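You operate a simulated robot arm through the tools that you are given. There is no shell and no other tool. Be economical: measure what you need, move in short steps, check, and stop when the job is done.

You are at the controls of a simulated two-armed robot. One attempt, no reset.

JOB
Mains has failed: start the generator, trim it into the green band, then switch over.
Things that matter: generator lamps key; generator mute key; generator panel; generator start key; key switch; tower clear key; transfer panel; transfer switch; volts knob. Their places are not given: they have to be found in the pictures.

The check looks at the end state, three seconds after you hand in, the way a careful person would. Anything else that was tipped, shoved, dropped, spilled or broken makes it a failure.

ROBOT AND FRAMES
Two 7-joint arms with fingered hands on one trunk that stands fixed in place. Base frame: the origin is at the foot of the trunk, x ahead of it, y to its left, z up. Units: m, rad, N and s.
The left shoulder is at [0.02, 0.208, 1.373], the right one opposite. Payload 5 kg a hand.
The tool frame of a hand sits at the grasp point between the pads (the TCP): z along the fingers, y along the line on which they close. The tips reach 0.048 m beyond it. The gripper opens to 0.16 m. The gripper's body begins 0.056 m behind the TCP. The gripper is a hand of 4 fingers: y runs from the thumb to the fingers, the wrist lies at [-0.026, -0.142, -0.252] in the tool frame.
Orientation is that of the tool frame in the base frame, as a unit quaternion [w, x, y, z]. With the fingers straight down and the wrist toward the robot, the tool's x, y and z point along [0, 1, 0], [1, 0, 0] and [0, 0, -1] of the base frame.

CONTROLS
- The arms move only by the tool move_arm. It takes "left_moves", "right_moves" or both (then of equal length, played together; a hand with none holds still); each is a list of rows, each a list of 6 numbers: the shift along the base's x, y, z in m, then the turn, a rotation vector about the base's x, y, z in rad. In form: [[tx, ty, tz, ax, ay, az], ...]. A call has 1 to 12 rows; each row shifts and turns the commanded pose from where the row before left it. Each row takes 0.2 s and may step no farther than 0.05 m and 0.15 rad from the row before; otherwise, the whole call is refused. Where a pose cannot be reached the arm comes as near as it can. A force on the tool above 40 N (or 10 N above the force at the start of the call, whichever is more), or a blocked arm, ends the call early, and 0.2 s more pass. In this call time passes only in rows, and 0.2 s behind the last. It gives the time, the measured TCP pose, the force on the tool (base axes), the opening and the grip force at its end, in the units of the frame above (readings bear some noise), with the torque about the TCP (base axes, N m) and any sound that the robot's microphone picked up, and new pictures: "views" is both (left out), scene, wrist or none (wrist: the cameras of the hands that moved).
- Cameras (640 x 400 px; columns grow to the right, rows downward): "scene" is now at [0.0856, -0.055, 1.5988]; the picture's right is [-0.58, -0.81, 0.00], its down [-0.17, 0.12, -0.98] and it looks along [0.79, -0.57, -0.21] (base axes); focal length 327 px, centre (320, 200). "left" rides on the left gripper at [-0.087, -0.133, -0.189] in its tool frame; the picture's right is [-0.83, -0.26, 0.49], its down [0.51, -0.71, 0.49] and it looks along [0.22, 0.66, 0.72] (tool axes); focal length 238 px, centre (320, 200). "right" rides on the right gripper at [0.087, -0.133, -0.189] in its tool frame; the picture's right is [-0.83, 0.26, -0.49], its down [-0.51, -0.71, 0.49] and it looks along [-0.22, 0.66, 0.72] (tool axes); focal length 238 px, centre (320, 200).
- lift_body(by): slides the trunk up (or, below 0, down) by that many m; the arms and the scene camera ride with it, the base frame stays. It gives what a move gives, with no picture.
- finger_targets(index, middle, ring, thumb_bend, thumb_turn, hand): sets how far each is bent, from 0 (flat) to 1 (curled in); at 0.3 the hand is open as for a grip, at 0.7 the pads meet at the TCP. One left out holds its place. A second passes; each finger stops where it meets its share of the squeeze, and holds until it gets a number again. It is the only way to open and close the hand. It gives what a move gives, with no picture; readings hold the bend of each and the force on the fingers (four entries, about 0 where the hand has none), thumb and palm. thumb_turn goes from beside the hand (0) to across from the fingers (1), as for a grip.
- aim_head(pan, tilt): turns the head with the scene camera to pan (to the left, within 1.501 rad either way) and tilt (down, from -0.506 to 1.204), counted from straight ahead of the robot. It gives what a move gives, and a new picture of the scene camera.
- probe_pixels(camera, pixels): for up to 12 pixels [column, row] of the newest picture of that camera ("zoom" is the newest enlarged one), the place [x, y, z] in the base frame of the surface seen there, good to about 0.003 m. No time passes.
- inspect(camera, box): a new picture of the part [left, top, right, bottom] of that camera's present view, enlarged. No time passes.
- job_done(): hands the job in; it is judged then, once.

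Go step by step. Measure first, check grasps and placings, and put right what went wrong. The budget is 80 turns and 200 pictures, counting those below and the enlarged ones. Unless the task says otherwise, let go and move clear before handing in, and close with one line.

The tools are called after "Request:" by a JSON object that holds its "fn" and its "kwargs". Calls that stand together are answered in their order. move_arm: Moves the arms, as the interface text tells. Its arguments: {"type":"object","properties":{"left_moves":{"type":"array"},"right_moves":{"type":"array"},"views":{"type":"string","enum":["both","scene","wrist","none"]}},"required":[]} The other tools are called the same way: lift_body (by) slides the trunk up or down; finger_targets (index, middle, ring, thumb_bend, thumb_turn, hand) moves the fingers one by one; aim_head (pan, tilt) turns the head that bears the scene camera; probe_pixels (camera, pixels) gives the place of the surface under pixels of a picture; inspect (camera, box) takes an enlarged picture of a part of a camera's view; job_done () hands the job in.

At the start:

```text
clock: 0.0
left_tool_pos: [0.5023, -0.072, 1.515]
left_tool_rot: [0.001, 0.707, 0.708, 0.0]
left_force: [0.2, -0.7, -0.2]
left_wrist_torque: [-0.01, 0.0, -0.02]
left_opening: 0.1593
left_gripper_force: 0.0
left_shape: jaw
left_bend: [0.3, 0.3, 0.3, 0.3, 0.98]
left_finger forces: [0.1, 0.1, 0.0, 0.0, 0.0, 0.0]
right_tool_pos: [0.4139, -0.5537, 1.5545]
right_tool_rot: [-0.001, 0.708, 0.707, 0.0]
right_force: [0.2, -0.2, -0.3]
right_wrist_torque: [-0.02, 0.01, 0.01]
right_opening: 0.1596
right_gripper_force: 0.1
right_shape: jaw
right_bend: [0.3, 0.3, 0.3, 0.3, 0.98]
right_finger forces: [0.1, 0.0, 0.0, 0.0, 0.1, 0.0]
trunk travel left (down, up): [-0.375, 0.315]
head pan, tilt: [-0.621, 0.215]
```

scene: 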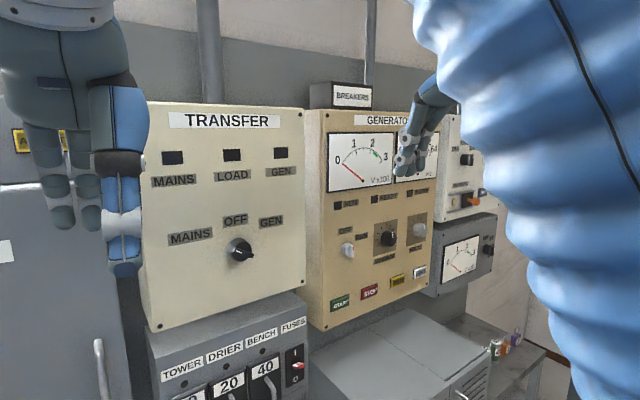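
right: 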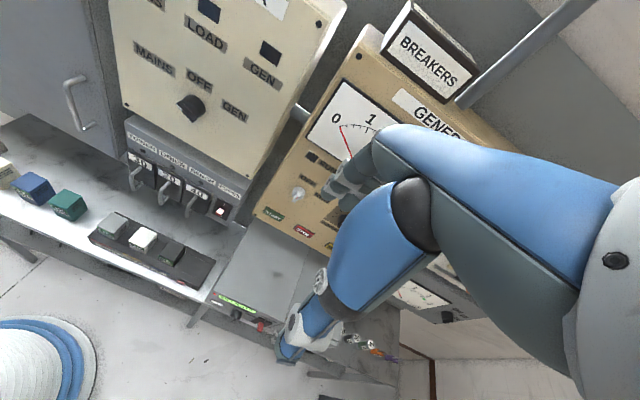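
left: 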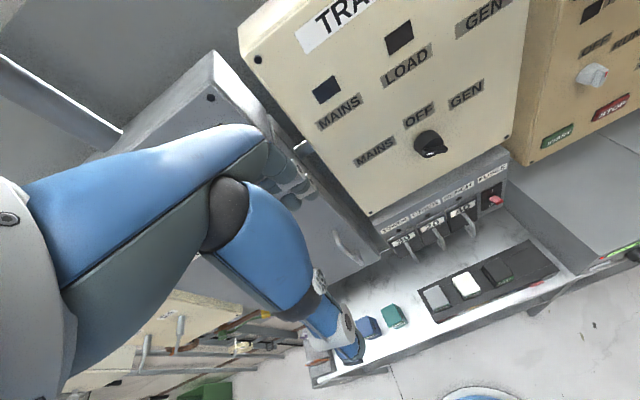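

The scene shows the transfer panel (about 150-300, 110-330) and generator panel (310-460, 110-320). I'll enlarge both to read the labels.

Request:
{"fn": "inspect", "kwargs": {"camera": "scene", "box": [300, 100, 460, 320]}}

Request:
{"fn": "inspect", "kwargs": {"camera": "scene", "box": [140, 100, 310, 290]}}

Request:
{"fn": "inspect", "kwargs": {"camera": "scene", "box": [420, 110, 560, 400]}}

Request:
{"fn": "inspect", "kwargs": {"camera": "left", "box": [340, 140, 640, 340]}}

```text
1.82 times, centred on (380, 210) of scene
```

zoom: 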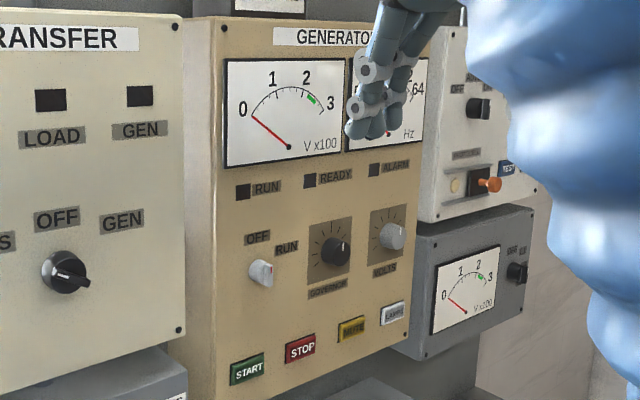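

```text
2.11 times, centred on (225, 195) of scene
```

zoom: 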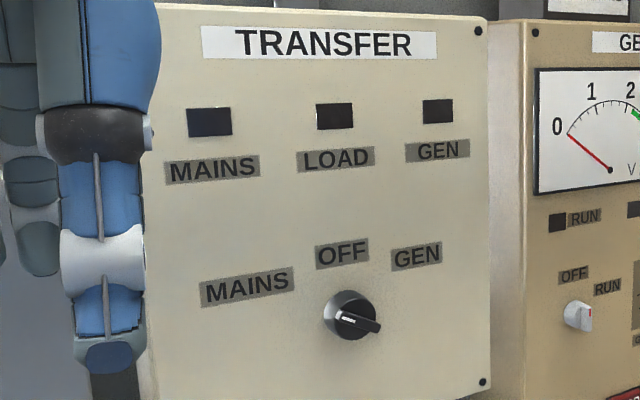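

```text
1.38 times, centred on (490, 255) of scene
```

zoom: 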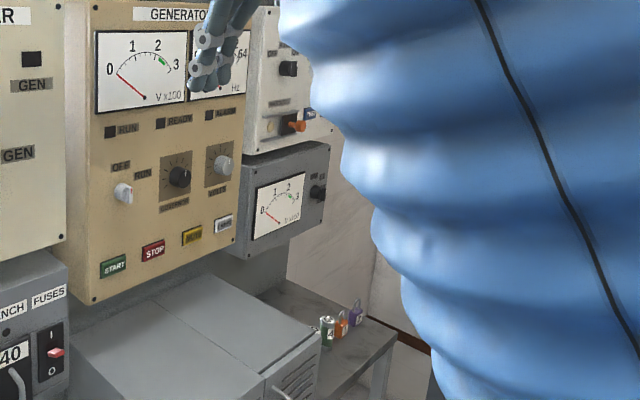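

```text
2.00 times, centred on (490, 240) of left
```

zoom: 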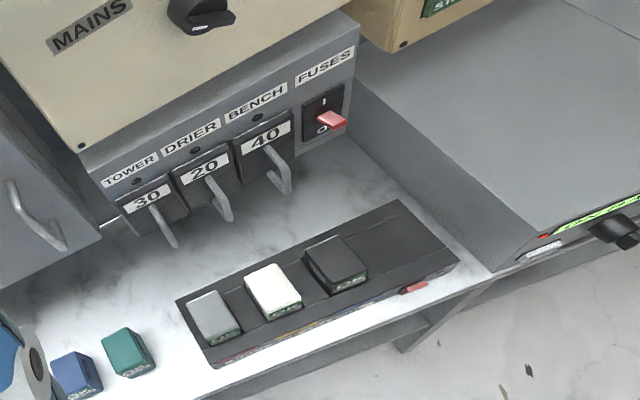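

The generator panel has START, STOP, MUTE and LAMPS keys, an OFF/RUN key switch, and GOVERNOR and VOLTS knobs. I'll measure their places.

Request:
{"fn": "probe_pixels", "kwargs": {"camera": "scene", "pixels": [[340, 302], [369, 292], [397, 281], [419, 272], [348, 250], [388, 238], [419, 231], [240, 250], [320, 230], [330, 310], [160, 300], [290, 290]]}}

Request:
{"fn": "inspect", "kwargs": {"camera": "scene", "box": [325, 180, 445, 255]}}

Request:
{"fn": "inspect", "kwargs": {"camera": "scene", "box": [205, 210, 285, 270]}}

Request:
{"fn": "aim_head", "kwargs": {"pan": -1.0, "tilt": 0.3}}

Request:
{"fn": "aim_head", "kwargs": {"pan": 0.3, "tilt": 0.35}}

```text
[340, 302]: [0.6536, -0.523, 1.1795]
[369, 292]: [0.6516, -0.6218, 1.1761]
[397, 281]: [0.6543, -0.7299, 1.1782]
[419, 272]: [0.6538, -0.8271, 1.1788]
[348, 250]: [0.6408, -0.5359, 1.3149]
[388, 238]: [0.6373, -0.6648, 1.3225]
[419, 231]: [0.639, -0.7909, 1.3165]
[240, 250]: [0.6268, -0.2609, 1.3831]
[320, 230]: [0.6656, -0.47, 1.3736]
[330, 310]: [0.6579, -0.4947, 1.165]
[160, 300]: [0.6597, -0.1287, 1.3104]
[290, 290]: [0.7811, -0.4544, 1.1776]
```

```text
5.33 times, centred on (385, 218) of scene
```

zoom: 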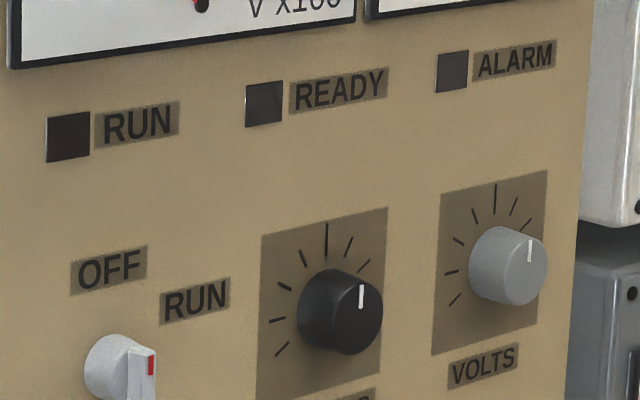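

```text
6.67 times, centred on (245, 240) of scene
```

zoom: 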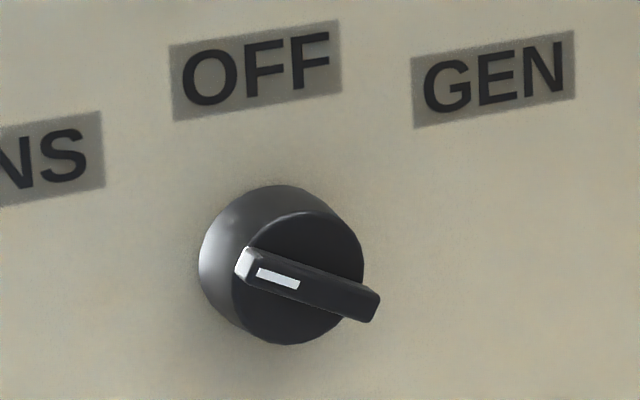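

```text
clock: 0.8
left_tool_pos: [0.5013, -0.0726, 1.5146]
left_tool_rot: [0.0, 0.707, 0.708, 0.0]
left_force: [-0.4, 0.5, 0.1]
left_wrist_torque: [0.0, 0.02, -0.01]
left_opening: 0.1596
left_gripper_force: 0.1
left_shape: jaw
left_bend: [0.3, 0.3, 0.3, 0.3, 0.98]
left_finger forces: [0.1, 0.1, 0.2, 0.0, 0.0, 0.0]
right_tool_pos: [0.4135, -0.5545, 1.5533]
right_tool_rot: [-0.001, 0.707, 0.707, 0.0]
right_force: [0.7, -0.3, -0.4]
right_wrist_torque: [0.01, -0.01, 0.0]
right_opening: 0.1596
right_gripper_force: 0.1
right_shape: jaw
right_bend: [0.3, 0.3, 0.3, 0.3, 0.98]
right_finger forces: [0.1, 0.0, 0.0, 0.0, 0.1, 0.1]
trunk travel left (down, up): [-0.375, 0.315]
head pan, tilt: [-1.0, 0.3]
```

scene: 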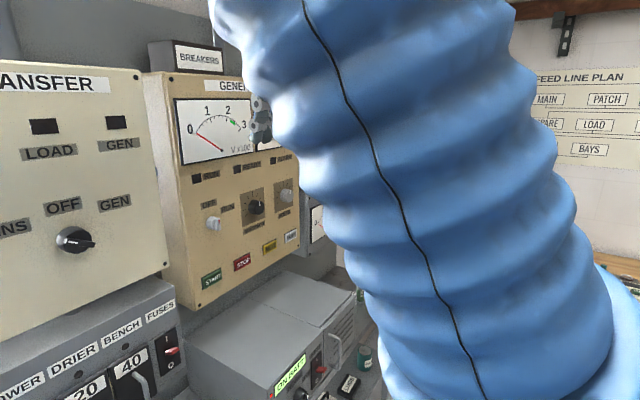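

```text
clock: 2.3
left_tool_pos: [0.5014, -0.0714, 1.5154]
left_tool_rot: [0.0, 0.707, 0.707, 0.0]
left_force: [-0.2, 0.2, -1.2]
left_wrist_torque: [0.03, -0.04, 0.04]
left_opening: 0.1599
left_gripper_force: 0.1
left_shape: jaw
left_bend: [0.3, 0.3, 0.3, 0.3, 0.98]
left_finger forces: [0.0, 0.0, 0.1, 0.0, 0.0, 0.0]
right_tool_pos: [0.4138, -0.5537, 1.5539]
right_tool_rot: [0.0, 0.707, 0.707, 0.001]
right_force: [-0.2, -0.4, 0.0]
right_wrist_torque: [-0.01, 0.0, 0.02]
right_opening: 0.1593
right_gripper_force: 0.1
right_shape: jaw
right_bend: [0.3, 0.3, 0.3, 0.3, 0.98]
right_finger forces: [0.0, 0.0, 0.0, 0.0, 0.0, 0.1]
trunk travel left (down, up): [-0.375, 0.315]
head pan, tilt: [0.3, 0.351]
```

scene: 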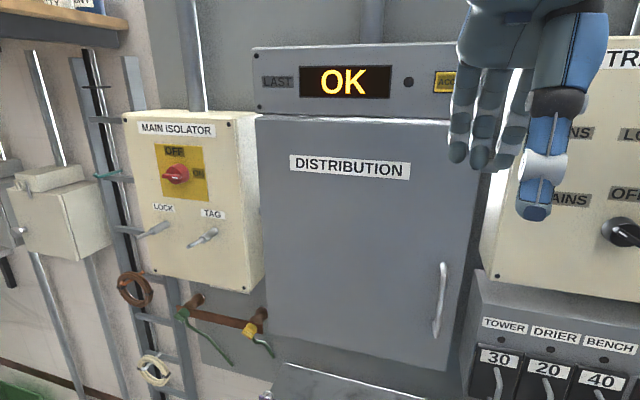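

The transfer switch bar's white mark points left, toward MAINS, and the panel face is at x≈0.665. I'll turn the right hand to point its fingers at the panel and aim the head back.

Request:
{"fn": "move_arm", "kwargs": {"right_moves": [[0, 0, -0.02, 0, -0.1428, 0], [0, 0, -0.02, 0, -0.1428, 0], [0, 0, -0.02, 0, -0.1428, 0], [0, 0, -0.02, 0, -0.1428, 0], [0, 0, -0.02, 0, -0.1428, 0], [0.0, 0, -0.02, 0, -0.1428, 0], [0.0, 0, -0.02, 0, -0.1428, 0], [0.01, 0, -0.02, 0, -0.1428, 0], [0.01, 0, -0.02, 0, -0.1428, 0], [0.01, 0, -0.02, 0, -0.1428, 0], [0.01, 0, -0.02, 0, -0.1428, 0]], "views": "wrist"}}

Request:
{"fn": "aim_head", "kwargs": {"pan": -0.75, "tilt": 0.25}}

```text
clock: 4.7
left_tool_pos: [0.5015, -0.0757, 1.5131]
left_tool_rot: [-0.001, 0.707, 0.707, 0.0]
left_force: [-0.8, -1.8, 0.6]
left_wrist_torque: [0.21, -0.08, 0.0]
left_opening: 0.1592
left_gripper_force: 0.0
left_shape: jaw
left_bend: [0.3, 0.3, 0.3, 0.3, 0.98]
left_finger forces: [0.0, 0.0, 0.0, 0.0, 0.0, 0.0]
right_tool_pos: [0.4605, -0.5765, 1.3374]
right_tool_rot: [0.501, 0.5, 0.498, 0.501]
right_force: [0.2, -1.5, 1.3]
right_wrist_torque: [-0.04, 0.01, 0.13]
right_opening: 0.1599
right_gripper_force: 0.0
right_shape: jaw
right_bend: [0.3, 0.3, 0.3, 0.3, 0.97]
right_finger forces: [0.1, 0.1, 0.0, 0.0, 0.1, 0.0]
right hand out of reach, approached as far as the arm can: row 7
trunk travel left (down, up): [-0.375, 0.315]
head pan, tilt: [0.3, 0.351]
```

right: 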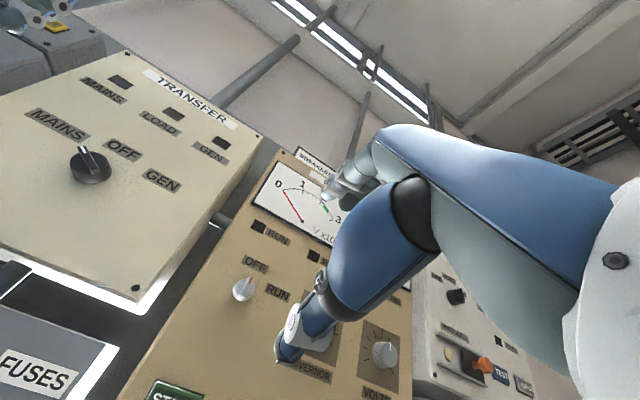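

```text
clock: 6.0
left_tool_pos: [0.5023, -0.0721, 1.5153]
left_tool_rot: [0.001, 0.707, 0.708, 0.0]
left_force: [0.9, 1.0, -0.6]
left_wrist_torque: [0.0, 0.0, 0.01]
left_opening: 0.1595
left_gripper_force: 0.1
left_shape: jaw
left_bend: [0.3, 0.3, 0.3, 0.3, 0.98]
left_finger forces: [0.1, 0.1, 0.0, 0.0, 0.1, 0.1]
right_tool_pos: [0.4594, -0.5717, 1.3378]
right_tool_rot: [0.5, 0.5, 0.5, 0.499]
right_force: [-0.7, -0.3, 0.0]
right_wrist_torque: [-0.02, -0.03, -0.03]
right_opening: 0.1601
right_gripper_force: 0.0
right_shape: jaw
right_bend: [0.3, 0.3, 0.3, 0.3, 0.97]
right_finger forces: [0.0, 0.0, 0.0, 0.1, 0.0, 0.0]
trunk travel left (down, up): [-0.375, 0.315]
head pan, tilt: [-0.75, 0.25]
```

scene: 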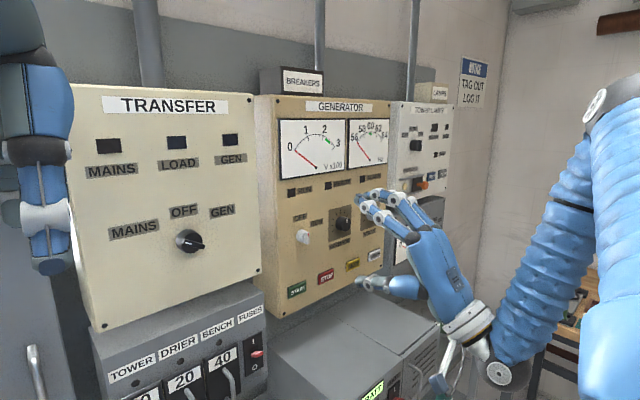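

The right hand now points at the panel and the view is clear. I'll zoom on the key switch, knobs and both meters.

Request:
{"fn": "inspect", "kwargs": {"camera": "scene", "box": [270, 170, 390, 300]}}

Request:
{"fn": "inspect", "kwargs": {"camera": "scene", "box": [270, 100, 460, 210]}}

Request:
{"fn": "probe_pixels", "kwargs": {"camera": "scene", "pixels": [[303, 237], [300, 218], [316, 223], [296, 290], [325, 276], [352, 264], [373, 255], [374, 228], [390, 225], [188, 240], [183, 211], [222, 210]]}}

```text
3.08 times, centred on (330, 235) of scene
```

zoom: 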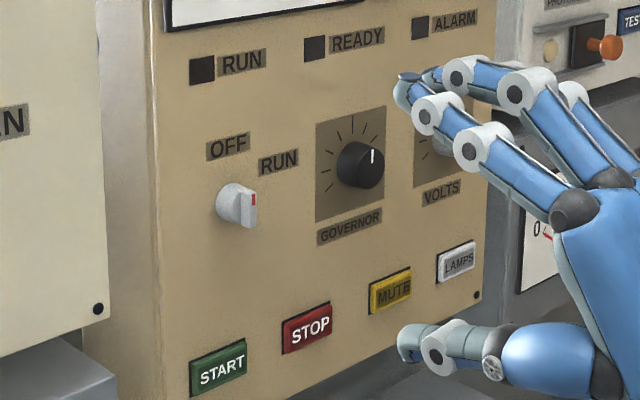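

```text
3.37 times, centred on (365, 155) of scene
```

zoom: 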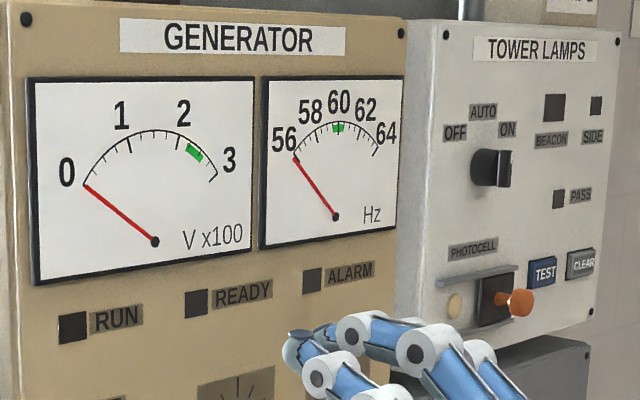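

```text
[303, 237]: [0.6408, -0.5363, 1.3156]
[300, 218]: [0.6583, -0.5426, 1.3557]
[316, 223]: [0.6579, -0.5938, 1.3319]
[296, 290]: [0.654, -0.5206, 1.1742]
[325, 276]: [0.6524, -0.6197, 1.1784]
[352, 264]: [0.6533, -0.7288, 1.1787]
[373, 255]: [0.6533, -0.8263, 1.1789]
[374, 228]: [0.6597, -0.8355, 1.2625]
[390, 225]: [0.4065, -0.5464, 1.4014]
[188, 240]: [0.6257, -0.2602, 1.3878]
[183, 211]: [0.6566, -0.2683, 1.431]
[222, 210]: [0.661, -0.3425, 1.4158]
```

Key switch is at about (y -0.537, z 1.316) pointing to OFF, and its bar is vertical. I'll roll the right hand 90° (palm left) so it pinches horizontally, level with the key, and watch whether it reaches.

Request:
{"fn": "move_arm", "kwargs": {"right_moves": [[0, 0.003, -0.002, 0.1428, 0, 0], [0, 0.003, -0.002, 0.1428, 0, 0], [0, 0.003, -0.002, 0.1428, 0, 0], [0, 0.003, -0.002, 0.1428, 0, 0], [0, 0.003, -0.002, 0.1428, 0, 0], [0, 0.003, -0.002, 0.1428, 0, 0], [0, 0.003, -0.002, 0.1428, 0, 0], [0, 0.003, -0.002, 0.1428, 0, 0], [0, 0.003, -0.002, 0.1428, 0, 0], [0, 0.003, -0.002, 0.1428, 0, 0], [0, 0.003, -0.002, 0.1428, 0, 0]], "views": "none"}}

Request:
{"fn": "finger_targets", "kwargs": {"hand": "right", "index": 0.6, "middle": 0.6, "ring": 0.6, "thumb_bend": 0.6, "thumb_turn": 1}}

Request:
{"fn": "move_arm", "kwargs": {"right_moves": [[0, 0, 0, 0, 0, 0]], "views": "both"}}

```text
clock: 8.4
left_tool_pos: [0.5022, -0.0718, 1.515]
left_tool_rot: [0.0, 0.707, 0.707, 0.0]
left_force: [0.0, 0.5, -0.6]
left_wrist_torque: [0.0, 0.02, -0.04]
left_opening: 0.1595
left_gripper_force: 0.1
left_shape: jaw
left_bend: [0.3, 0.3, 0.3, 0.3, 0.98]
left_finger forces: [0.1, 0.0, 0.0, 0.0, 0.0, 0.0]
right_tool_pos: [0.5315, -0.597, 1.2634]
right_tool_rot: [-0.001, 0.707, 0.0, 0.707]
right_force: [0.0, -1.1, -0.1]
right_wrist_torque: [0.03, -0.04, -0.02]
right_opening: 0.1602
right_gripper_force: 0.1
right_shape: jaw
right_bend: [0.3, 0.3, 0.3, 0.3, 0.97]
right_finger forces: [0.0, 0.0, 0.1, 0.1, 0.0, 0.1]
right hand out of reach, approached as far as the arm can: row 5, 6, 7, 8, 9, 10, 11
trunk travel left (down, up): [-0.375, 0.315]
head pan, tilt: [-0.75, 0.25]
```

```text
clock: 9.4
left_tool_pos: [0.5019, -0.0727, 1.5158]
left_tool_rot: [0.0, 0.707, 0.707, 0.001]
left_force: [0.2, 0.7, 0.3]
left_wrist_torque: [0.01, 0.01, 0.03]
left_opening: 0.1596
left_gripper_force: 0.1
left_shape: jaw
left_bend: [0.3, 0.3, 0.3, 0.3, 0.98]
left_finger forces: [0.0, 0.0, 0.0, 0.1, 0.0, 0.0]
right_tool_pos: [0.5304, -0.5972, 1.264]
right_tool_rot: [0.0, 0.707, 0.001, 0.707]
right_force: [-0.1, 0.8, 0.1]
right_wrist_torque: [0.0, -0.02, 0.0]
right_opening: 0.0517
right_gripper_force: 0.1
right_shape: fingers
right_bend: [0.6, 0.6, 0.6, 0.6, 1.0]
right_finger forces: [0.0, 0.1, 0.1, 0.0, 0.0, 0.0]
trunk travel left (down, up): [-0.375, 0.315]
head pan, tilt: [-0.75, 0.25]
```

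```text
clock: 9.8
left_tool_pos: [0.5026, -0.0717, 1.5151]
left_tool_rot: [0.0, 0.707, 0.707, 0.0]
left_force: [0.7, -0.4, 0.1]
left_wrist_torque: [-0.02, 0.01, -0.01]
left_opening: 0.1596
left_gripper_force: 0.1
left_shape: jaw
left_bend: [0.3, 0.3, 0.3, 0.3, 0.98]
left_finger forces: [0.1, 0.0, 0.0, 0.0, 0.1, 0.0]
right_tool_pos: [0.5303, -0.5975, 1.2637]
right_tool_rot: [0.0, 0.707, 0.0, 0.707]
right_force: [0.3, -0.4, 0.5]
right_wrist_torque: [-0.05, -0.01, -0.01]
right_opening: 0.0517
right_gripper_force: 0.1
right_shape: fingers
right_bend: [0.6, 0.6, 0.6, 0.6, 1.0]
right_finger forces: [0.0, 0.1, 0.1, 0.0, 0.0, 0.0]
trunk travel left (down, up): [-0.375, 0.315]
head pan, tilt: [-0.75, 0.25]
```

scene: 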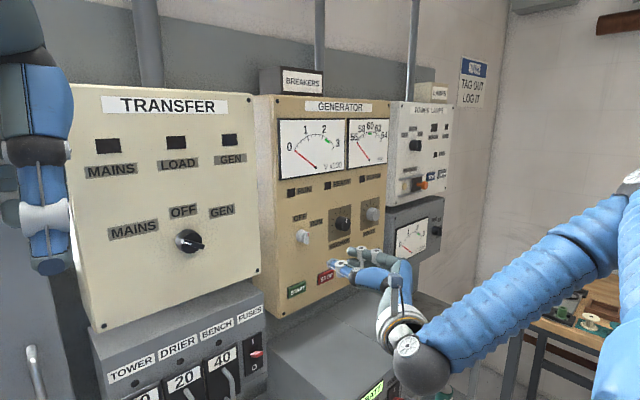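
right: 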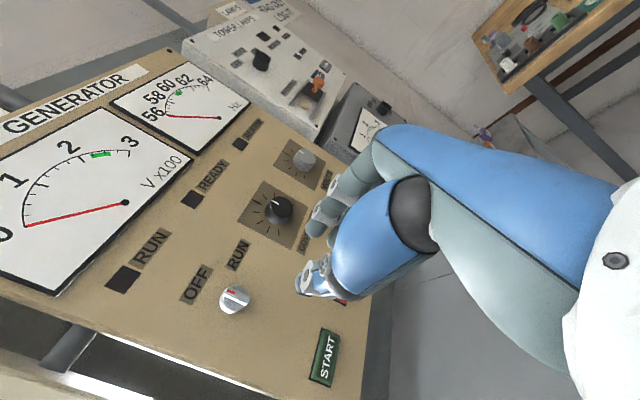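

The roll was reached, with the position displaced. I'll measure the fingertips and the key from the wrist picture.

Request:
{"fn": "inspect", "kwargs": {"camera": "right", "box": [200, 160, 440, 320]}}

Request:
{"fn": "probe_pixels", "kwargs": {"camera": "right", "pixels": [[300, 287], [308, 268], [313, 232], [320, 212], [330, 235], [235, 299], [277, 209], [304, 158], [224, 293]]}}

```text
2.50 times, centred on (320, 240) of right
```

zoom: 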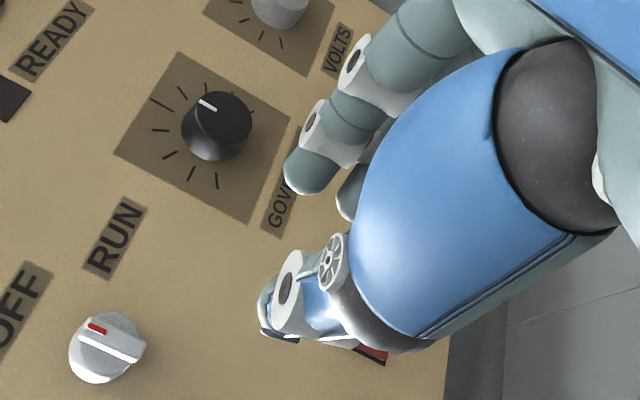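

```text
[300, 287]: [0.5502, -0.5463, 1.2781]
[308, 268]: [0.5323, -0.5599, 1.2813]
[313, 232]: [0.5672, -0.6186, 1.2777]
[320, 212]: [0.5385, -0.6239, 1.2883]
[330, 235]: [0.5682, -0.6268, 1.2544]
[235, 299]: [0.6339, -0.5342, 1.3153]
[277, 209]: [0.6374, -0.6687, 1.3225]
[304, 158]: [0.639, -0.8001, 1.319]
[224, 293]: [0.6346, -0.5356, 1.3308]
```

Fingertips are at x≈0.57 with a 5 cm gap; the key's face is at (0.634, -0.535, 1.315). I'll bring the hand in front of the key, short of contact.

Request:
{"fn": "move_arm", "kwargs": {"right_moves": [[0.015, 0.02, 0.016, 0, 0, 0], [0.015, 0.02, 0.016, 0, 0, 0], [0.01, 0.02, 0.016, 0, 0, 0], [0, 0, 0, 0, 0, 0]], "views": "both"}}

```text
clock: 10.8
left_tool_pos: [0.5009, -0.0733, 1.5147]
left_tool_rot: [0.0, 0.707, 0.707, 0.0]
left_force: [-0.7, -1.5, 0.0]
left_wrist_torque: [0.11, -0.04, 0.02]
left_opening: 0.1596
left_gripper_force: 0.0
left_shape: jaw
left_bend: [0.3, 0.3, 0.3, 0.3, 0.98]
left_finger forces: [0.0, 0.0, 0.0, 0.0, 0.0, 0.0]
right_tool_pos: [0.5763, -0.539, 1.3081]
right_tool_rot: [0.001, 0.706, 0.0, 0.708]
right_force: [-0.9, 0.0, -0.8]
right_wrist_torque: [-0.01, 0.0, 0.07]
right_opening: 0.0514
right_gripper_force: 0.1
right_shape: fingers
right_bend: [0.6, 0.6, 0.6, 0.6, 1.0]
right_finger forces: [0.0, 0.1, 0.1, 0.1, 0.1, 0.0]
right hand out of reach, approached as far as the arm can: row 1
trunk travel left (down, up): [-0.375, 0.315]
head pan, tilt: [-0.75, 0.25]
```

scene: 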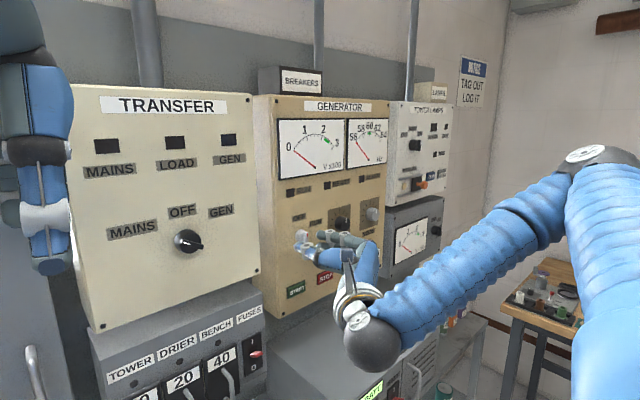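
right: 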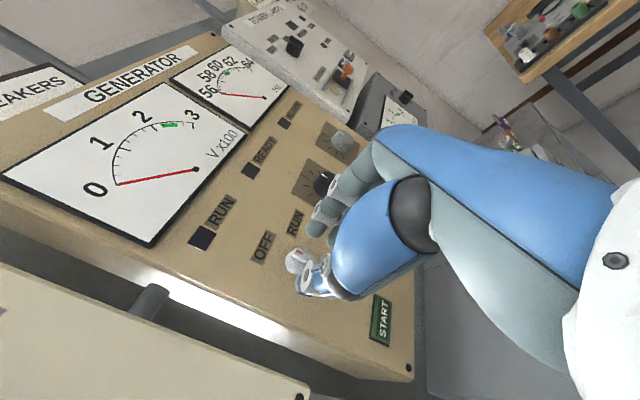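

The hand is 2 cm short of the key. I'll check lateral alignment in a close-up.

Request:
{"fn": "inspect", "kwargs": {"camera": "right", "box": [250, 200, 370, 320]}}

Request:
{"fn": "inspect", "kwargs": {"camera": "scene", "box": [270, 200, 400, 300]}}

Request:
{"fn": "probe_pixels", "kwargs": {"camera": "right", "pixels": [[301, 287], [309, 265], [313, 230], [320, 212], [296, 252], [292, 264]]}}

```text
3.33 times, centred on (310, 260) of right
```

zoom: 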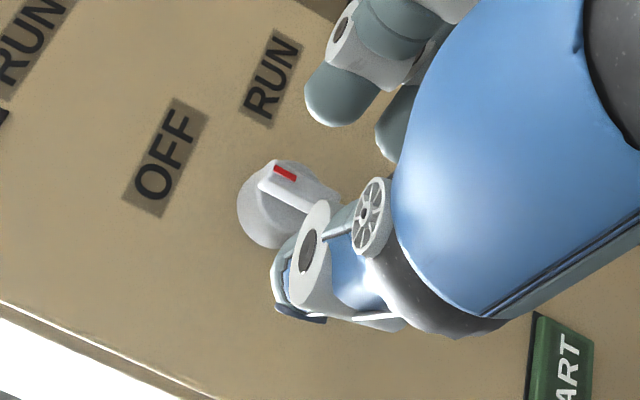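

```text
4.00 times, centred on (335, 250) of scene
```

zoom: 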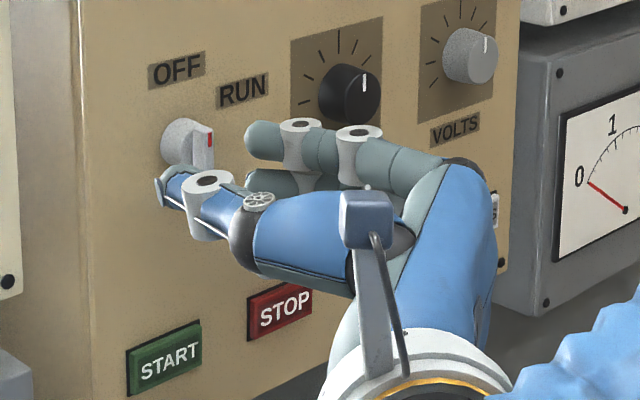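

```text
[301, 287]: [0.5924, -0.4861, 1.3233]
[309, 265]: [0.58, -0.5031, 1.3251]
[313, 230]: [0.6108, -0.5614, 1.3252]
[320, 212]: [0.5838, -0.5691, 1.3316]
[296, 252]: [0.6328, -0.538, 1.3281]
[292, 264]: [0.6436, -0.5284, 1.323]
```

Thumb inner face is at about y -0.51 and the index at -0.561, so the key at -0.536 is centred. I'll advance 2.8 cm and pinch.

Request:
{"fn": "move_arm", "kwargs": {"right_moves": [[0.01, 0, 0.002, 0, 0, 0], [0.01, 0, 0.001, 0, 0, 0], [0.007, 0, 0, 0, 0, 0]], "views": "none"}}

Request:
{"fn": "finger_targets", "kwargs": {"hand": "right", "index": 0.72, "middle": 0.72, "ring": 0.6, "thumb_bend": 0.72}}

Request:
{"fn": "inspect", "kwargs": {"camera": "right", "box": [250, 200, 370, 320]}}

Request:
{"fn": "inspect", "kwargs": {"camera": "scene", "box": [270, 200, 400, 300]}}

```text
clock: 11.6
left_tool_pos: [0.5028, -0.0716, 1.5148]
left_tool_rot: [0.0, 0.707, 0.707, 0.0]
left_force: [-0.8, -0.3, 0.3]
left_wrist_torque: [-0.04, 0.06, 0.01]
left_opening: 0.1593
left_gripper_force: 0.0
left_shape: jaw
left_bend: [0.3, 0.3, 0.3, 0.3, 0.98]
left_finger forces: [0.0, 0.0, 0.0, 0.0, 0.0, 0.0]
right_tool_pos: [0.6012, -0.5379, 1.3123]
right_tool_rot: [-0.001, 0.707, 0.0, 0.708]
right_force: [0.9, -0.2, 0.0]
right_wrist_torque: [0.0, -0.01, -0.05]
right_opening: 0.0514
right_gripper_force: 0.1
right_shape: fingers
right_bend: [0.6, 0.6, 0.6, 0.6, 1.0]
right_finger forces: [0.0, 0.0, 0.0, 0.0, 0.1, 0.0]
trunk travel left (down, up): [-0.375, 0.315]
head pan, tilt: [-0.75, 0.25]
```

```text
clock: 12.6
left_tool_pos: [0.5042, -0.0718, 1.5157]
left_tool_rot: [0.0, 0.708, 0.706, 0.0]
left_force: [0.7, -0.2, 0.0]
left_wrist_torque: [-0.02, 0.0, 0.01]
left_opening: 0.1595
left_gripper_force: 0.0
left_shape: jaw
left_bend: [0.3, 0.3, 0.3, 0.3, 0.98]
left_finger forces: [0.1, 0.1, 0.0, 0.0, 0.0, 0.1]
right_tool_pos: [0.6005, -0.539, 1.313]
right_tool_rot: [0.0, 0.707, 0.0, 0.708]
right_force: [4.4, -3.0, -1.4]
right_wrist_torque: [-0.01, -0.03, -0.02]
right_opening: 0.0313
right_gripper_force: 14.9
right_shape: fingers
right_bend: [0.65, 0.71, 0.6, 0.67, 1.0]
right_finger forces: [9.9, 5.9, 0.0, 0.0, 12.3, 0.0]
trunk travel left (down, up): [-0.375, 0.315]
head pan, tilt: [-0.75, 0.25]
```

```text
3.33 times, centred on (310, 260) of right
```

zoom: 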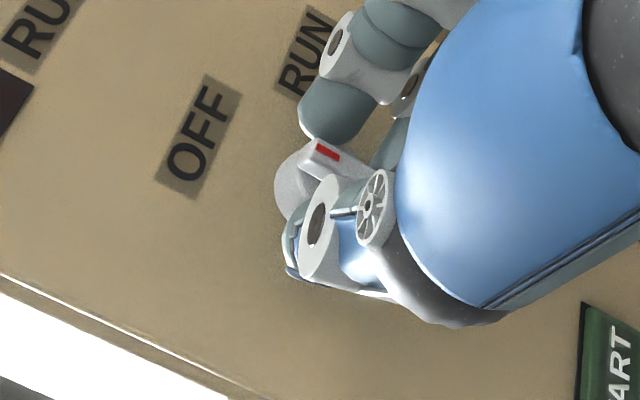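

```text
4.00 times, centred on (335, 250) of scene
```

zoom: 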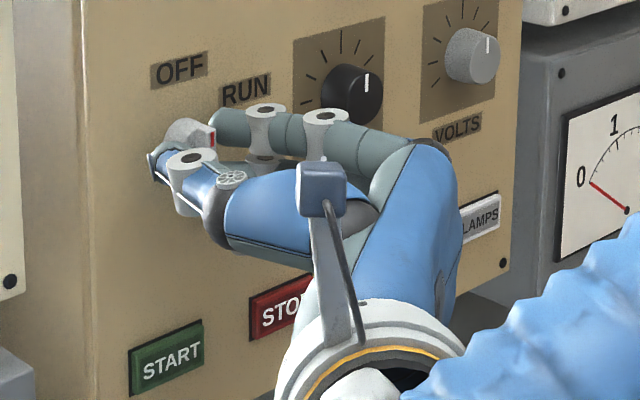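

The key is held (index 9.9 N, middle 5.9 N, thumb 12.3 N). I'll turn clockwise about 60° toward RUN.

Request:
{"fn": "move_arm", "kwargs": {"right_moves": [[0, 0, 0, 0.13, 0, 0], [0, 0, 0, 0.13, 0, 0], [0, 0, 0, 0.13, 0, 0], [0, 0, 0, 0.13, 0, 0], [0, 0, 0, 0.13, 0, 0], [0, 0, 0, 0.13, 0, 0], [0, 0, 0, 0.13, 0, 0], [0, 0, 0, 0.13, 0, 0]], "views": "both"}}

Request:
{"fn": "inspect", "kwargs": {"camera": "right", "box": [250, 200, 370, 320]}}

Request:
{"fn": "inspect", "kwargs": {"camera": "scene", "box": [270, 180, 400, 300]}}

```text
clock: 14.4
left_tool_pos: [0.5026, -0.0722, 1.5154]
left_tool_rot: [0.0, 0.707, 0.708, 0.0]
left_force: [0.8, -0.1, -0.2]
left_wrist_torque: [0.04, -0.02, -0.03]
left_opening: 0.1597
left_gripper_force: 0.1
left_shape: jaw
left_bend: [0.3, 0.3, 0.3, 0.3, 0.98]
left_finger forces: [0.1, 0.0, 0.1, 0.0, 0.1, 0.0]
right_tool_pos: [0.6008, -0.5385, 1.3138]
right_tool_rot: [-0.352, 0.614, -0.351, 0.614]
right_force: [4.6, 2.0, 1.4]
right_wrist_torque: [-0.01, -0.13, 0.04]
right_opening: 0.0313
right_gripper_force: 13.5
right_shape: fingers
right_bend: [0.65, 0.71, 0.6, 0.66, 1.0]
right_finger forces: [7.8, 5.5, 0.0, 0.1, 12.9, 0.0]
trunk travel left (down, up): [-0.375, 0.315]
head pan, tilt: [-0.75, 0.25]
```

scene: 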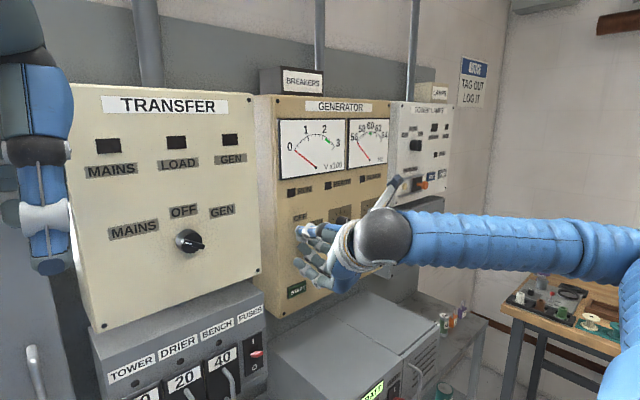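
right: 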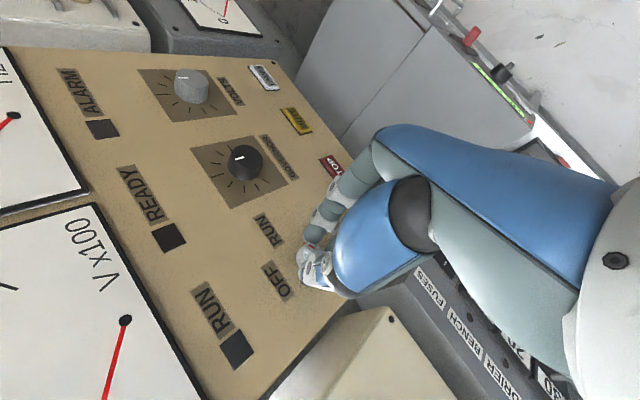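

```text
3.33 times, centred on (310, 260) of right
```

zoom: 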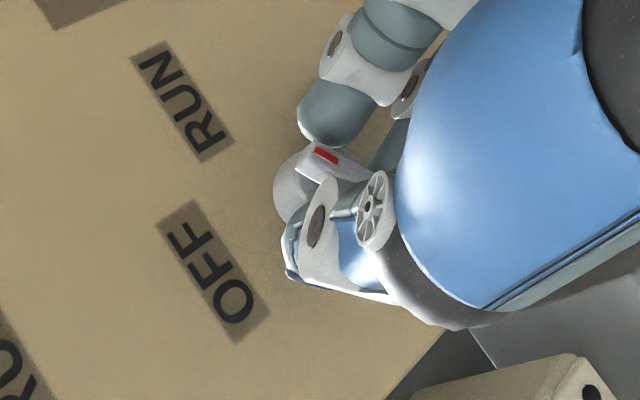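

```text
3.33 times, centred on (335, 240) of scene
```

zoom: 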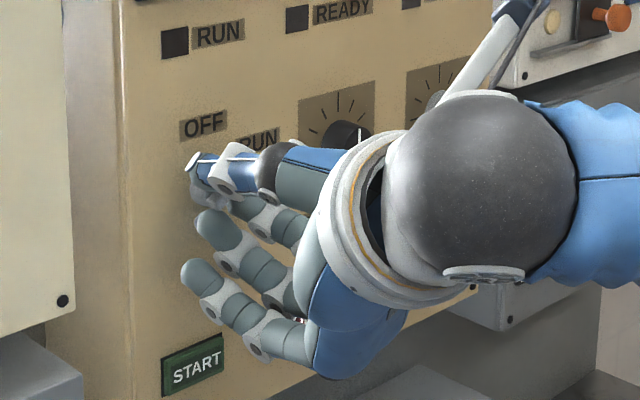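

The key followed the hand by 60° with no resistance. I'll release, back off and check where it points.

Request:
{"fn": "finger_targets", "kwargs": {"hand": "right", "index": 0.6, "middle": 0.6, "thumb_bend": 0.6}}

Request:
{"fn": "move_arm", "kwargs": {"right_moves": [[-0.015, 0, 0, 0, 0, 0], [-0.015, 0, 0, 0, 0, 0], [0, 0, 0, 0, 0, 0]], "views": "wrist"}}

Request:
{"fn": "inspect", "kwargs": {"camera": "right", "box": [200, 180, 360, 320]}}

```text
clock: 15.4
left_tool_pos: [0.5023, -0.0715, 1.5151]
left_tool_rot: [0.0, 0.707, 0.707, 0.0]
left_force: [-0.6, 0.2, -0.2]
left_wrist_torque: [-0.02, 0.0, 0.01]
left_opening: 0.1596
left_gripper_force: 0.0
left_shape: jaw
left_bend: [0.3, 0.3, 0.3, 0.3, 0.98]
left_finger forces: [0.0, 0.0, 0.0, 0.1, 0.1, 0.1]
right_tool_pos: [0.6006, -0.5381, 1.3134]
right_tool_rot: [-0.352, 0.614, -0.352, 0.613]
right_force: [0.5, -0.2, -0.4]
right_wrist_torque: [-0.01, -0.01, 0.0]
right_opening: 0.0505
right_gripper_force: 0.0
right_shape: fingers
right_bend: [0.6, 0.6, 0.6, 0.6, 1.0]
right_finger forces: [0.1, 0.1, 0.0, 0.0, 0.0, 0.0]
trunk travel left (down, up): [-0.375, 0.315]
head pan, tilt: [-0.75, 0.25]
```

```text
clock: 16.2
left_tool_pos: [0.5044, -0.0715, 1.5166]
left_tool_rot: [0.0, 0.707, 0.707, 0.001]
left_force: [-0.2, -0.8, 0.1]
left_wrist_torque: [-0.02, 0.0, 0.01]
left_opening: 0.1595
left_gripper_force: 0.1
left_shape: jaw
left_bend: [0.3, 0.3, 0.3, 0.3, 0.98]
left_finger forces: [0.0, 0.0, 0.0, 0.0, 0.0, 0.0]
right_tool_pos: [0.5715, -0.5373, 1.3129]
right_tool_rot: [-0.351, 0.614, -0.351, 0.614]
right_force: [0.3, -0.7, 0.2]
right_wrist_torque: [0.0, -0.01, -0.01]
right_opening: 0.0505
right_gripper_force: 0.0
right_shape: fingers
right_bend: [0.6, 0.6, 0.6, 0.6, 1.0]
right_finger forces: [0.0, 0.0, 0.0, 0.0, 0.0, 0.0]
trunk travel left (down, up): [-0.375, 0.315]
head pan, tilt: [-0.75, 0.25]
```

right: 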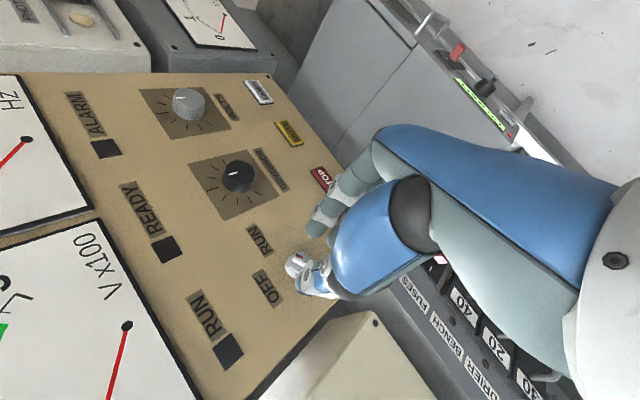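

```text
2.86 times, centred on (280, 250) of right
```

zoom: 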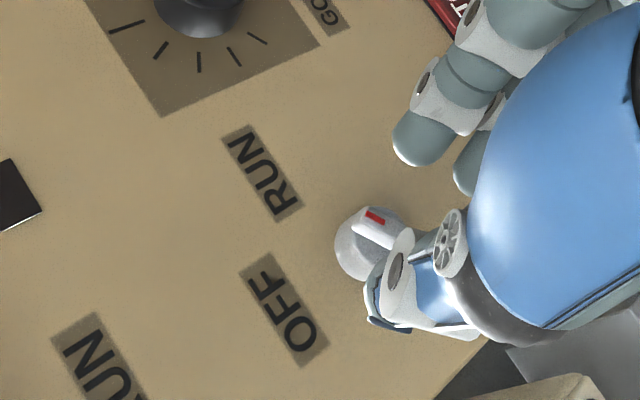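

The red mark now points toward RUN. Next I'll back away, roll back to 90°, go down in front of START (0.654, -0.521, 1.177), and form an index-thumb point.

Request:
{"fn": "move_arm", "kwargs": {"right_moves": [[-0.025, 0, 0, 0, 0, 0], [0, 0.002, -0.019, -0.13, 0, 0], [0, 0.002, -0.019, -0.13, 0, 0], [0, 0.002, -0.019, -0.13, 0, 0], [0, 0.002, -0.019, -0.13, 0, 0], [0, 0.002, -0.019, -0.13, 0, 0], [0, 0.002, -0.019, -0.13, 0, 0], [0, 0.002, -0.019, -0.13, 0, 0], [0, 0.002, -0.019, -0.13, 0, 0]], "views": "none"}}

Request:
{"fn": "finger_targets", "kwargs": {"hand": "right", "index": 0.7, "middle": 1.0, "ring": 1.0, "thumb_bend": 0.7}}

Request:
{"fn": "move_arm", "kwargs": {"right_moves": [[0, 0, 0, 0, 0, 0]], "views": "both"}}

Request:
{"fn": "inspect", "kwargs": {"camera": "right", "box": [240, 180, 420, 320]}}

Request:
{"fn": "inspect", "kwargs": {"camera": "scene", "box": [260, 180, 420, 320]}}

```text
clock: 18.2
left_tool_pos: [0.503, -0.0711, 1.5139]
left_tool_rot: [0.0, 0.707, 0.707, 0.0]
left_force: [-0.2, -0.2, -0.1]
left_wrist_torque: [-0.02, 0.08, 0.03]
left_opening: 0.1597
left_gripper_force: 0.1
left_shape: jaw
left_bend: [0.3, 0.3, 0.3, 0.3, 0.98]
left_finger forces: [0.0, 0.0, 0.0, 0.1, 0.0, 0.1]
right_tool_pos: [0.5771, -0.5374, 1.1627]
right_tool_rot: [0.0, 0.707, 0.002, 0.707]
right_force: [-0.4, 0.7, -0.1]
right_wrist_torque: [-0.01, -0.02, -0.01]
right_opening: 0.051
right_gripper_force: 0.1
right_shape: fingers
right_bend: [0.6, 0.6, 0.6, 0.6, 1.0]
right_finger forces: [0.0, 0.1, 0.1, 0.0, 0.0, 0.0]
right hand out of reach, approached as far as the arm can: row 1, 2, 3
trunk travel left (down, up): [-0.375, 0.315]
head pan, tilt: [-0.75, 0.25]
```

```text
clock: 19.2
left_tool_pos: [0.5027, -0.072, 1.5145]
left_tool_rot: [0.0, 0.706, 0.708, 0.0]
left_force: [-0.7, -1.0, -0.6]
left_wrist_torque: [0.02, 0.05, 0.02]
left_opening: 0.1598
left_gripper_force: 0.0
left_shape: jaw
left_bend: [0.3, 0.3, 0.3, 0.3, 0.98]
left_finger forces: [0.0, 0.0, 0.1, 0.0, 0.0, 0.0]
right_tool_pos: [0.5761, -0.5403, 1.1629]
right_tool_rot: [-0.001, 0.707, 0.001, 0.707]
right_force: [0.4, 0.4, -1.1]
right_wrist_torque: [-0.01, 0.0, 0.03]
right_opening: 0.0153
right_gripper_force: 0.0
right_shape: fingers
right_bend: [0.7, 0.78, 1.0, 0.69, 1.0]
right_finger forces: [0.0, 0.0, 0.0, 0.1, 0.0, 0.0]
trunk travel left (down, up): [-0.375, 0.315]
head pan, tilt: [-0.75, 0.25]
```

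```text
clock: 19.6
left_tool_pos: [0.503, -0.0721, 1.5146]
left_tool_rot: [0.0, 0.707, 0.708, 0.0]
left_force: [-0.1, 1.0, -0.2]
left_wrist_torque: [-0.01, 0.01, -0.01]
left_opening: 0.1597
left_gripper_force: 0.1
left_shape: jaw
left_bend: [0.3, 0.3, 0.3, 0.3, 0.98]
left_finger forces: [0.0, 0.0, 0.0, 0.1, 0.0, 0.0]
right_tool_pos: [0.5769, -0.5382, 1.1628]
right_tool_rot: [-0.001, 0.707, 0.001, 0.708]
right_force: [0.0, -0.8, -0.1]
right_wrist_torque: [-0.02, 0.0, -0.02]
right_opening: 0.0156
right_gripper_force: 0.2
right_shape: fingers
right_bend: [0.7, 0.78, 1.0, 0.69, 1.0]
right_finger forces: [0.0, 0.0, 0.0, 0.0, 0.0, 0.0]
trunk travel left (down, up): [-0.375, 0.315]
head pan, tilt: [-0.75, 0.25]
```

scene: 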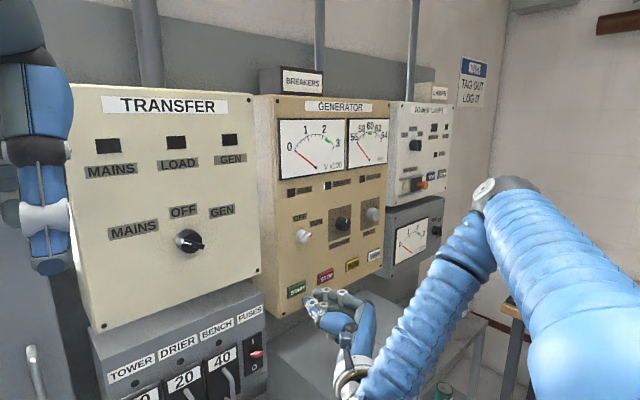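
right: 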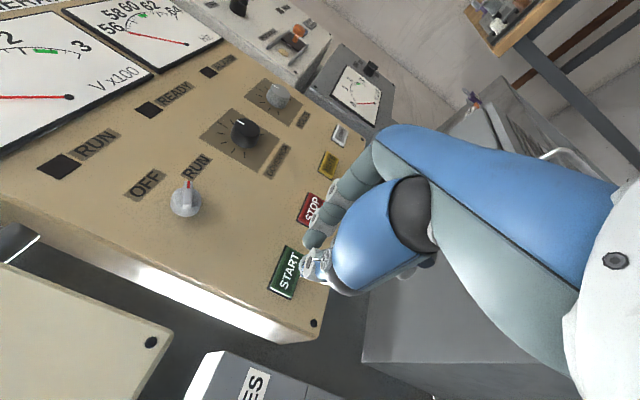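

```text
2.86 times, centred on (330, 250) of right
```

zoom: 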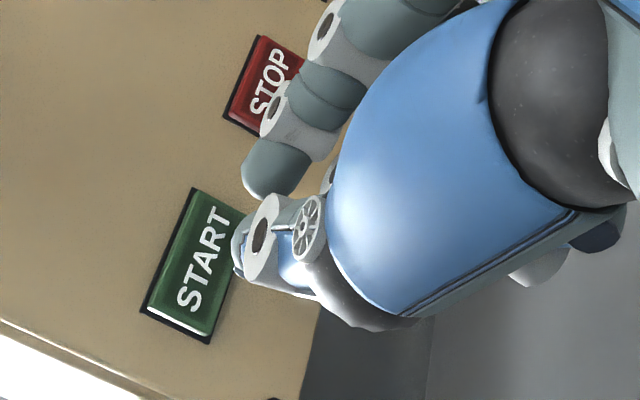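

```text
2.86 times, centred on (340, 250) of scene
```

zoom: 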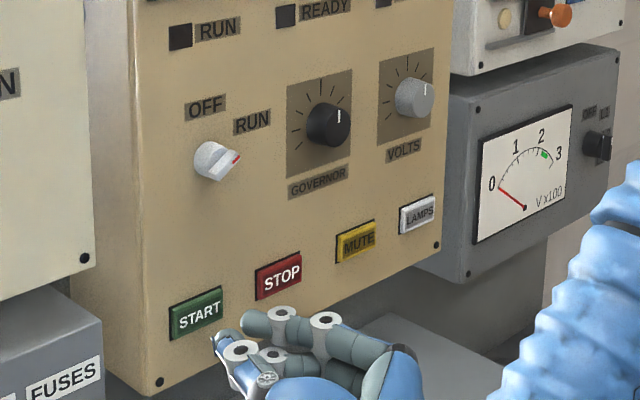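

The key now points at RUN. I'll measure index and thumb tips before pressing START.

Request:
{"fn": "probe_pixels", "kwargs": {"camera": "right", "pixels": [[307, 239], [311, 243], [304, 262], [303, 268], [287, 270], [289, 281]]}}

```text
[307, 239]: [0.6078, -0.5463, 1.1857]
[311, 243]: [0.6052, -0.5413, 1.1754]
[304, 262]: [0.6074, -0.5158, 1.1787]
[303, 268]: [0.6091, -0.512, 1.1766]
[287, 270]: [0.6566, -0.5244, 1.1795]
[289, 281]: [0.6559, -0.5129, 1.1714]
```

Index tip is at y -0.545 and thumb at -0.518, both z≈1.178. I'll shift 12 mm left and press forward in small steps, then back off.

Request:
{"fn": "move_arm", "kwargs": {"right_moves": [[0.01, 0.012, 0, 0, 0, 0], [0.012, 0, 0, 0, 0, 0], [0.005, 0, 0, 0, 0, 0], [0.005, 0, 0, 0, 0, 0], [0.004, 0, 0, 0, 0, 0]], "views": "both"}}

```text
clock: 20.8
left_tool_pos: [0.5, -0.0729, 1.5159]
left_tool_rot: [0.001, 0.707, 0.707, 0.0]
left_force: [0.2, -0.2, -0.7]
left_wrist_torque: [0.01, 0.04, 0.02]
left_opening: 0.1596
left_gripper_force: 0.1
left_shape: jaw
left_bend: [0.3, 0.3, 0.3, 0.3, 0.98]
left_finger forces: [0.0, 0.0, 0.0, 0.1, 0.1, 0.1]
right_tool_pos: [0.6094, -0.5246, 1.1638]
right_tool_rot: [0.0, 0.708, 0.0, 0.706]
right_force: [-13.7, 2.3, -0.8]
right_wrist_torque: [-0.03, -0.09, 0.39]
right_opening: 0.0156
right_gripper_force: 8.2
right_shape: fingers
right_bend: [0.7, 0.78, 1.0, 0.7, 1.0]
right_finger forces: [0.1, 0.0, 0.0, 0.0, 16.4, 0.0]
trunk travel left (down, up): [-0.375, 0.315]
head pan, tilt: [-0.75, 0.25]
heard: click
```

scene: 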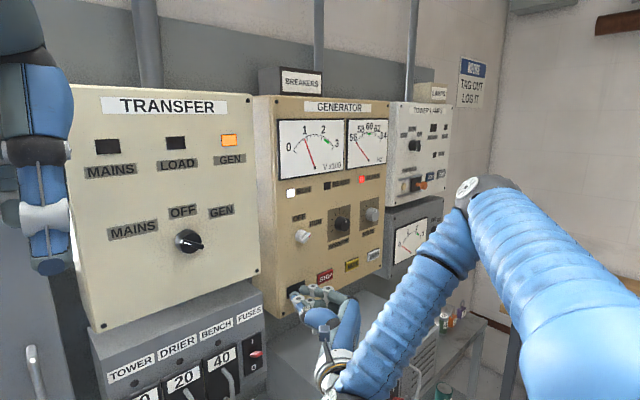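
right: 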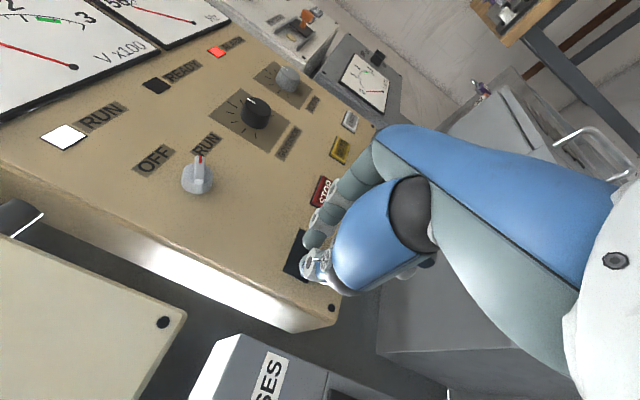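

A click, RUN and ALARM lamps lit, and the needle is rising. I'll back off and let it run up.

Request:
{"fn": "move_arm", "kwargs": {"right_moves": [[-0.02, 0, 0, 0, 0, 0], [-0.02, 0, 0, 0, 0, 0], [-0.02, 0, 0, 0, 0, 0], [0, 0, 0, 0, 0, 0], [0, 0, 0, 0, 0, 0], [0, 0, 0, 0, 0, 0], [0, 0, 0, 0, 0, 0], [0, 0, 0, 0, 0, 0], [0, 0, 0, 0, 0, 0], [0, 0, 0, 0, 0, 0], [0, 0, 0, 0, 0, 0], [0, 0, 0, 0, 0, 0]], "views": "none"}}

Request:
{"fn": "inspect", "kwargs": {"camera": "scene", "box": [270, 100, 400, 300]}}

Request:
{"fn": "inspect", "kwargs": {"camera": "scene", "box": [270, 105, 400, 195]}}

```text
clock: 23.4
left_tool_pos: [0.503, -0.072, 1.5151]
left_tool_rot: [0.0, 0.707, 0.707, 0.0]
left_force: [0.4, 0.0, 0.1]
left_wrist_torque: [0.01, -0.01, -0.02]
left_opening: 0.1596
left_gripper_force: 0.1
left_shape: jaw
left_bend: [0.3, 0.3, 0.3, 0.3, 0.98]
left_finger forces: [0.0, 0.0, 0.0, 0.0, 0.0, 0.0]
right_tool_pos: [0.552, -0.5259, 1.1661]
right_tool_rot: [0.0, 0.707, 0.0, 0.707]
right_force: [-0.8, 0.5, 1.0]
right_wrist_torque: [-0.01, 0.01, 0.0]
right_opening: 0.0158
right_gripper_force: 0.0
right_shape: fingers
right_bend: [0.7, 0.78, 1.0, 0.69, 1.0]
right_finger forces: [0.0, 0.0, 0.1, 0.1, 0.1, 0.0]
trunk travel left (down, up): [-0.375, 0.315]
head pan, tilt: [-0.75, 0.25]
```

```text
2.00 times, centred on (335, 200) of scene
```

zoom: 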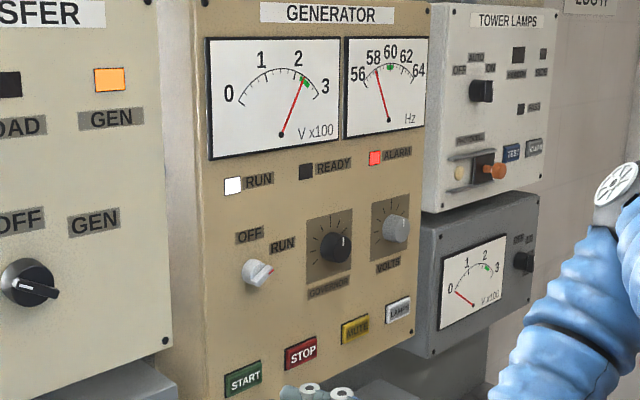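

```text
4.44 times, centred on (335, 150) of scene
```

zoom: 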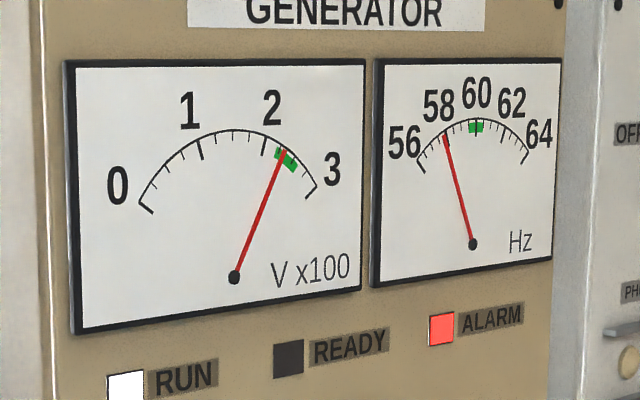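

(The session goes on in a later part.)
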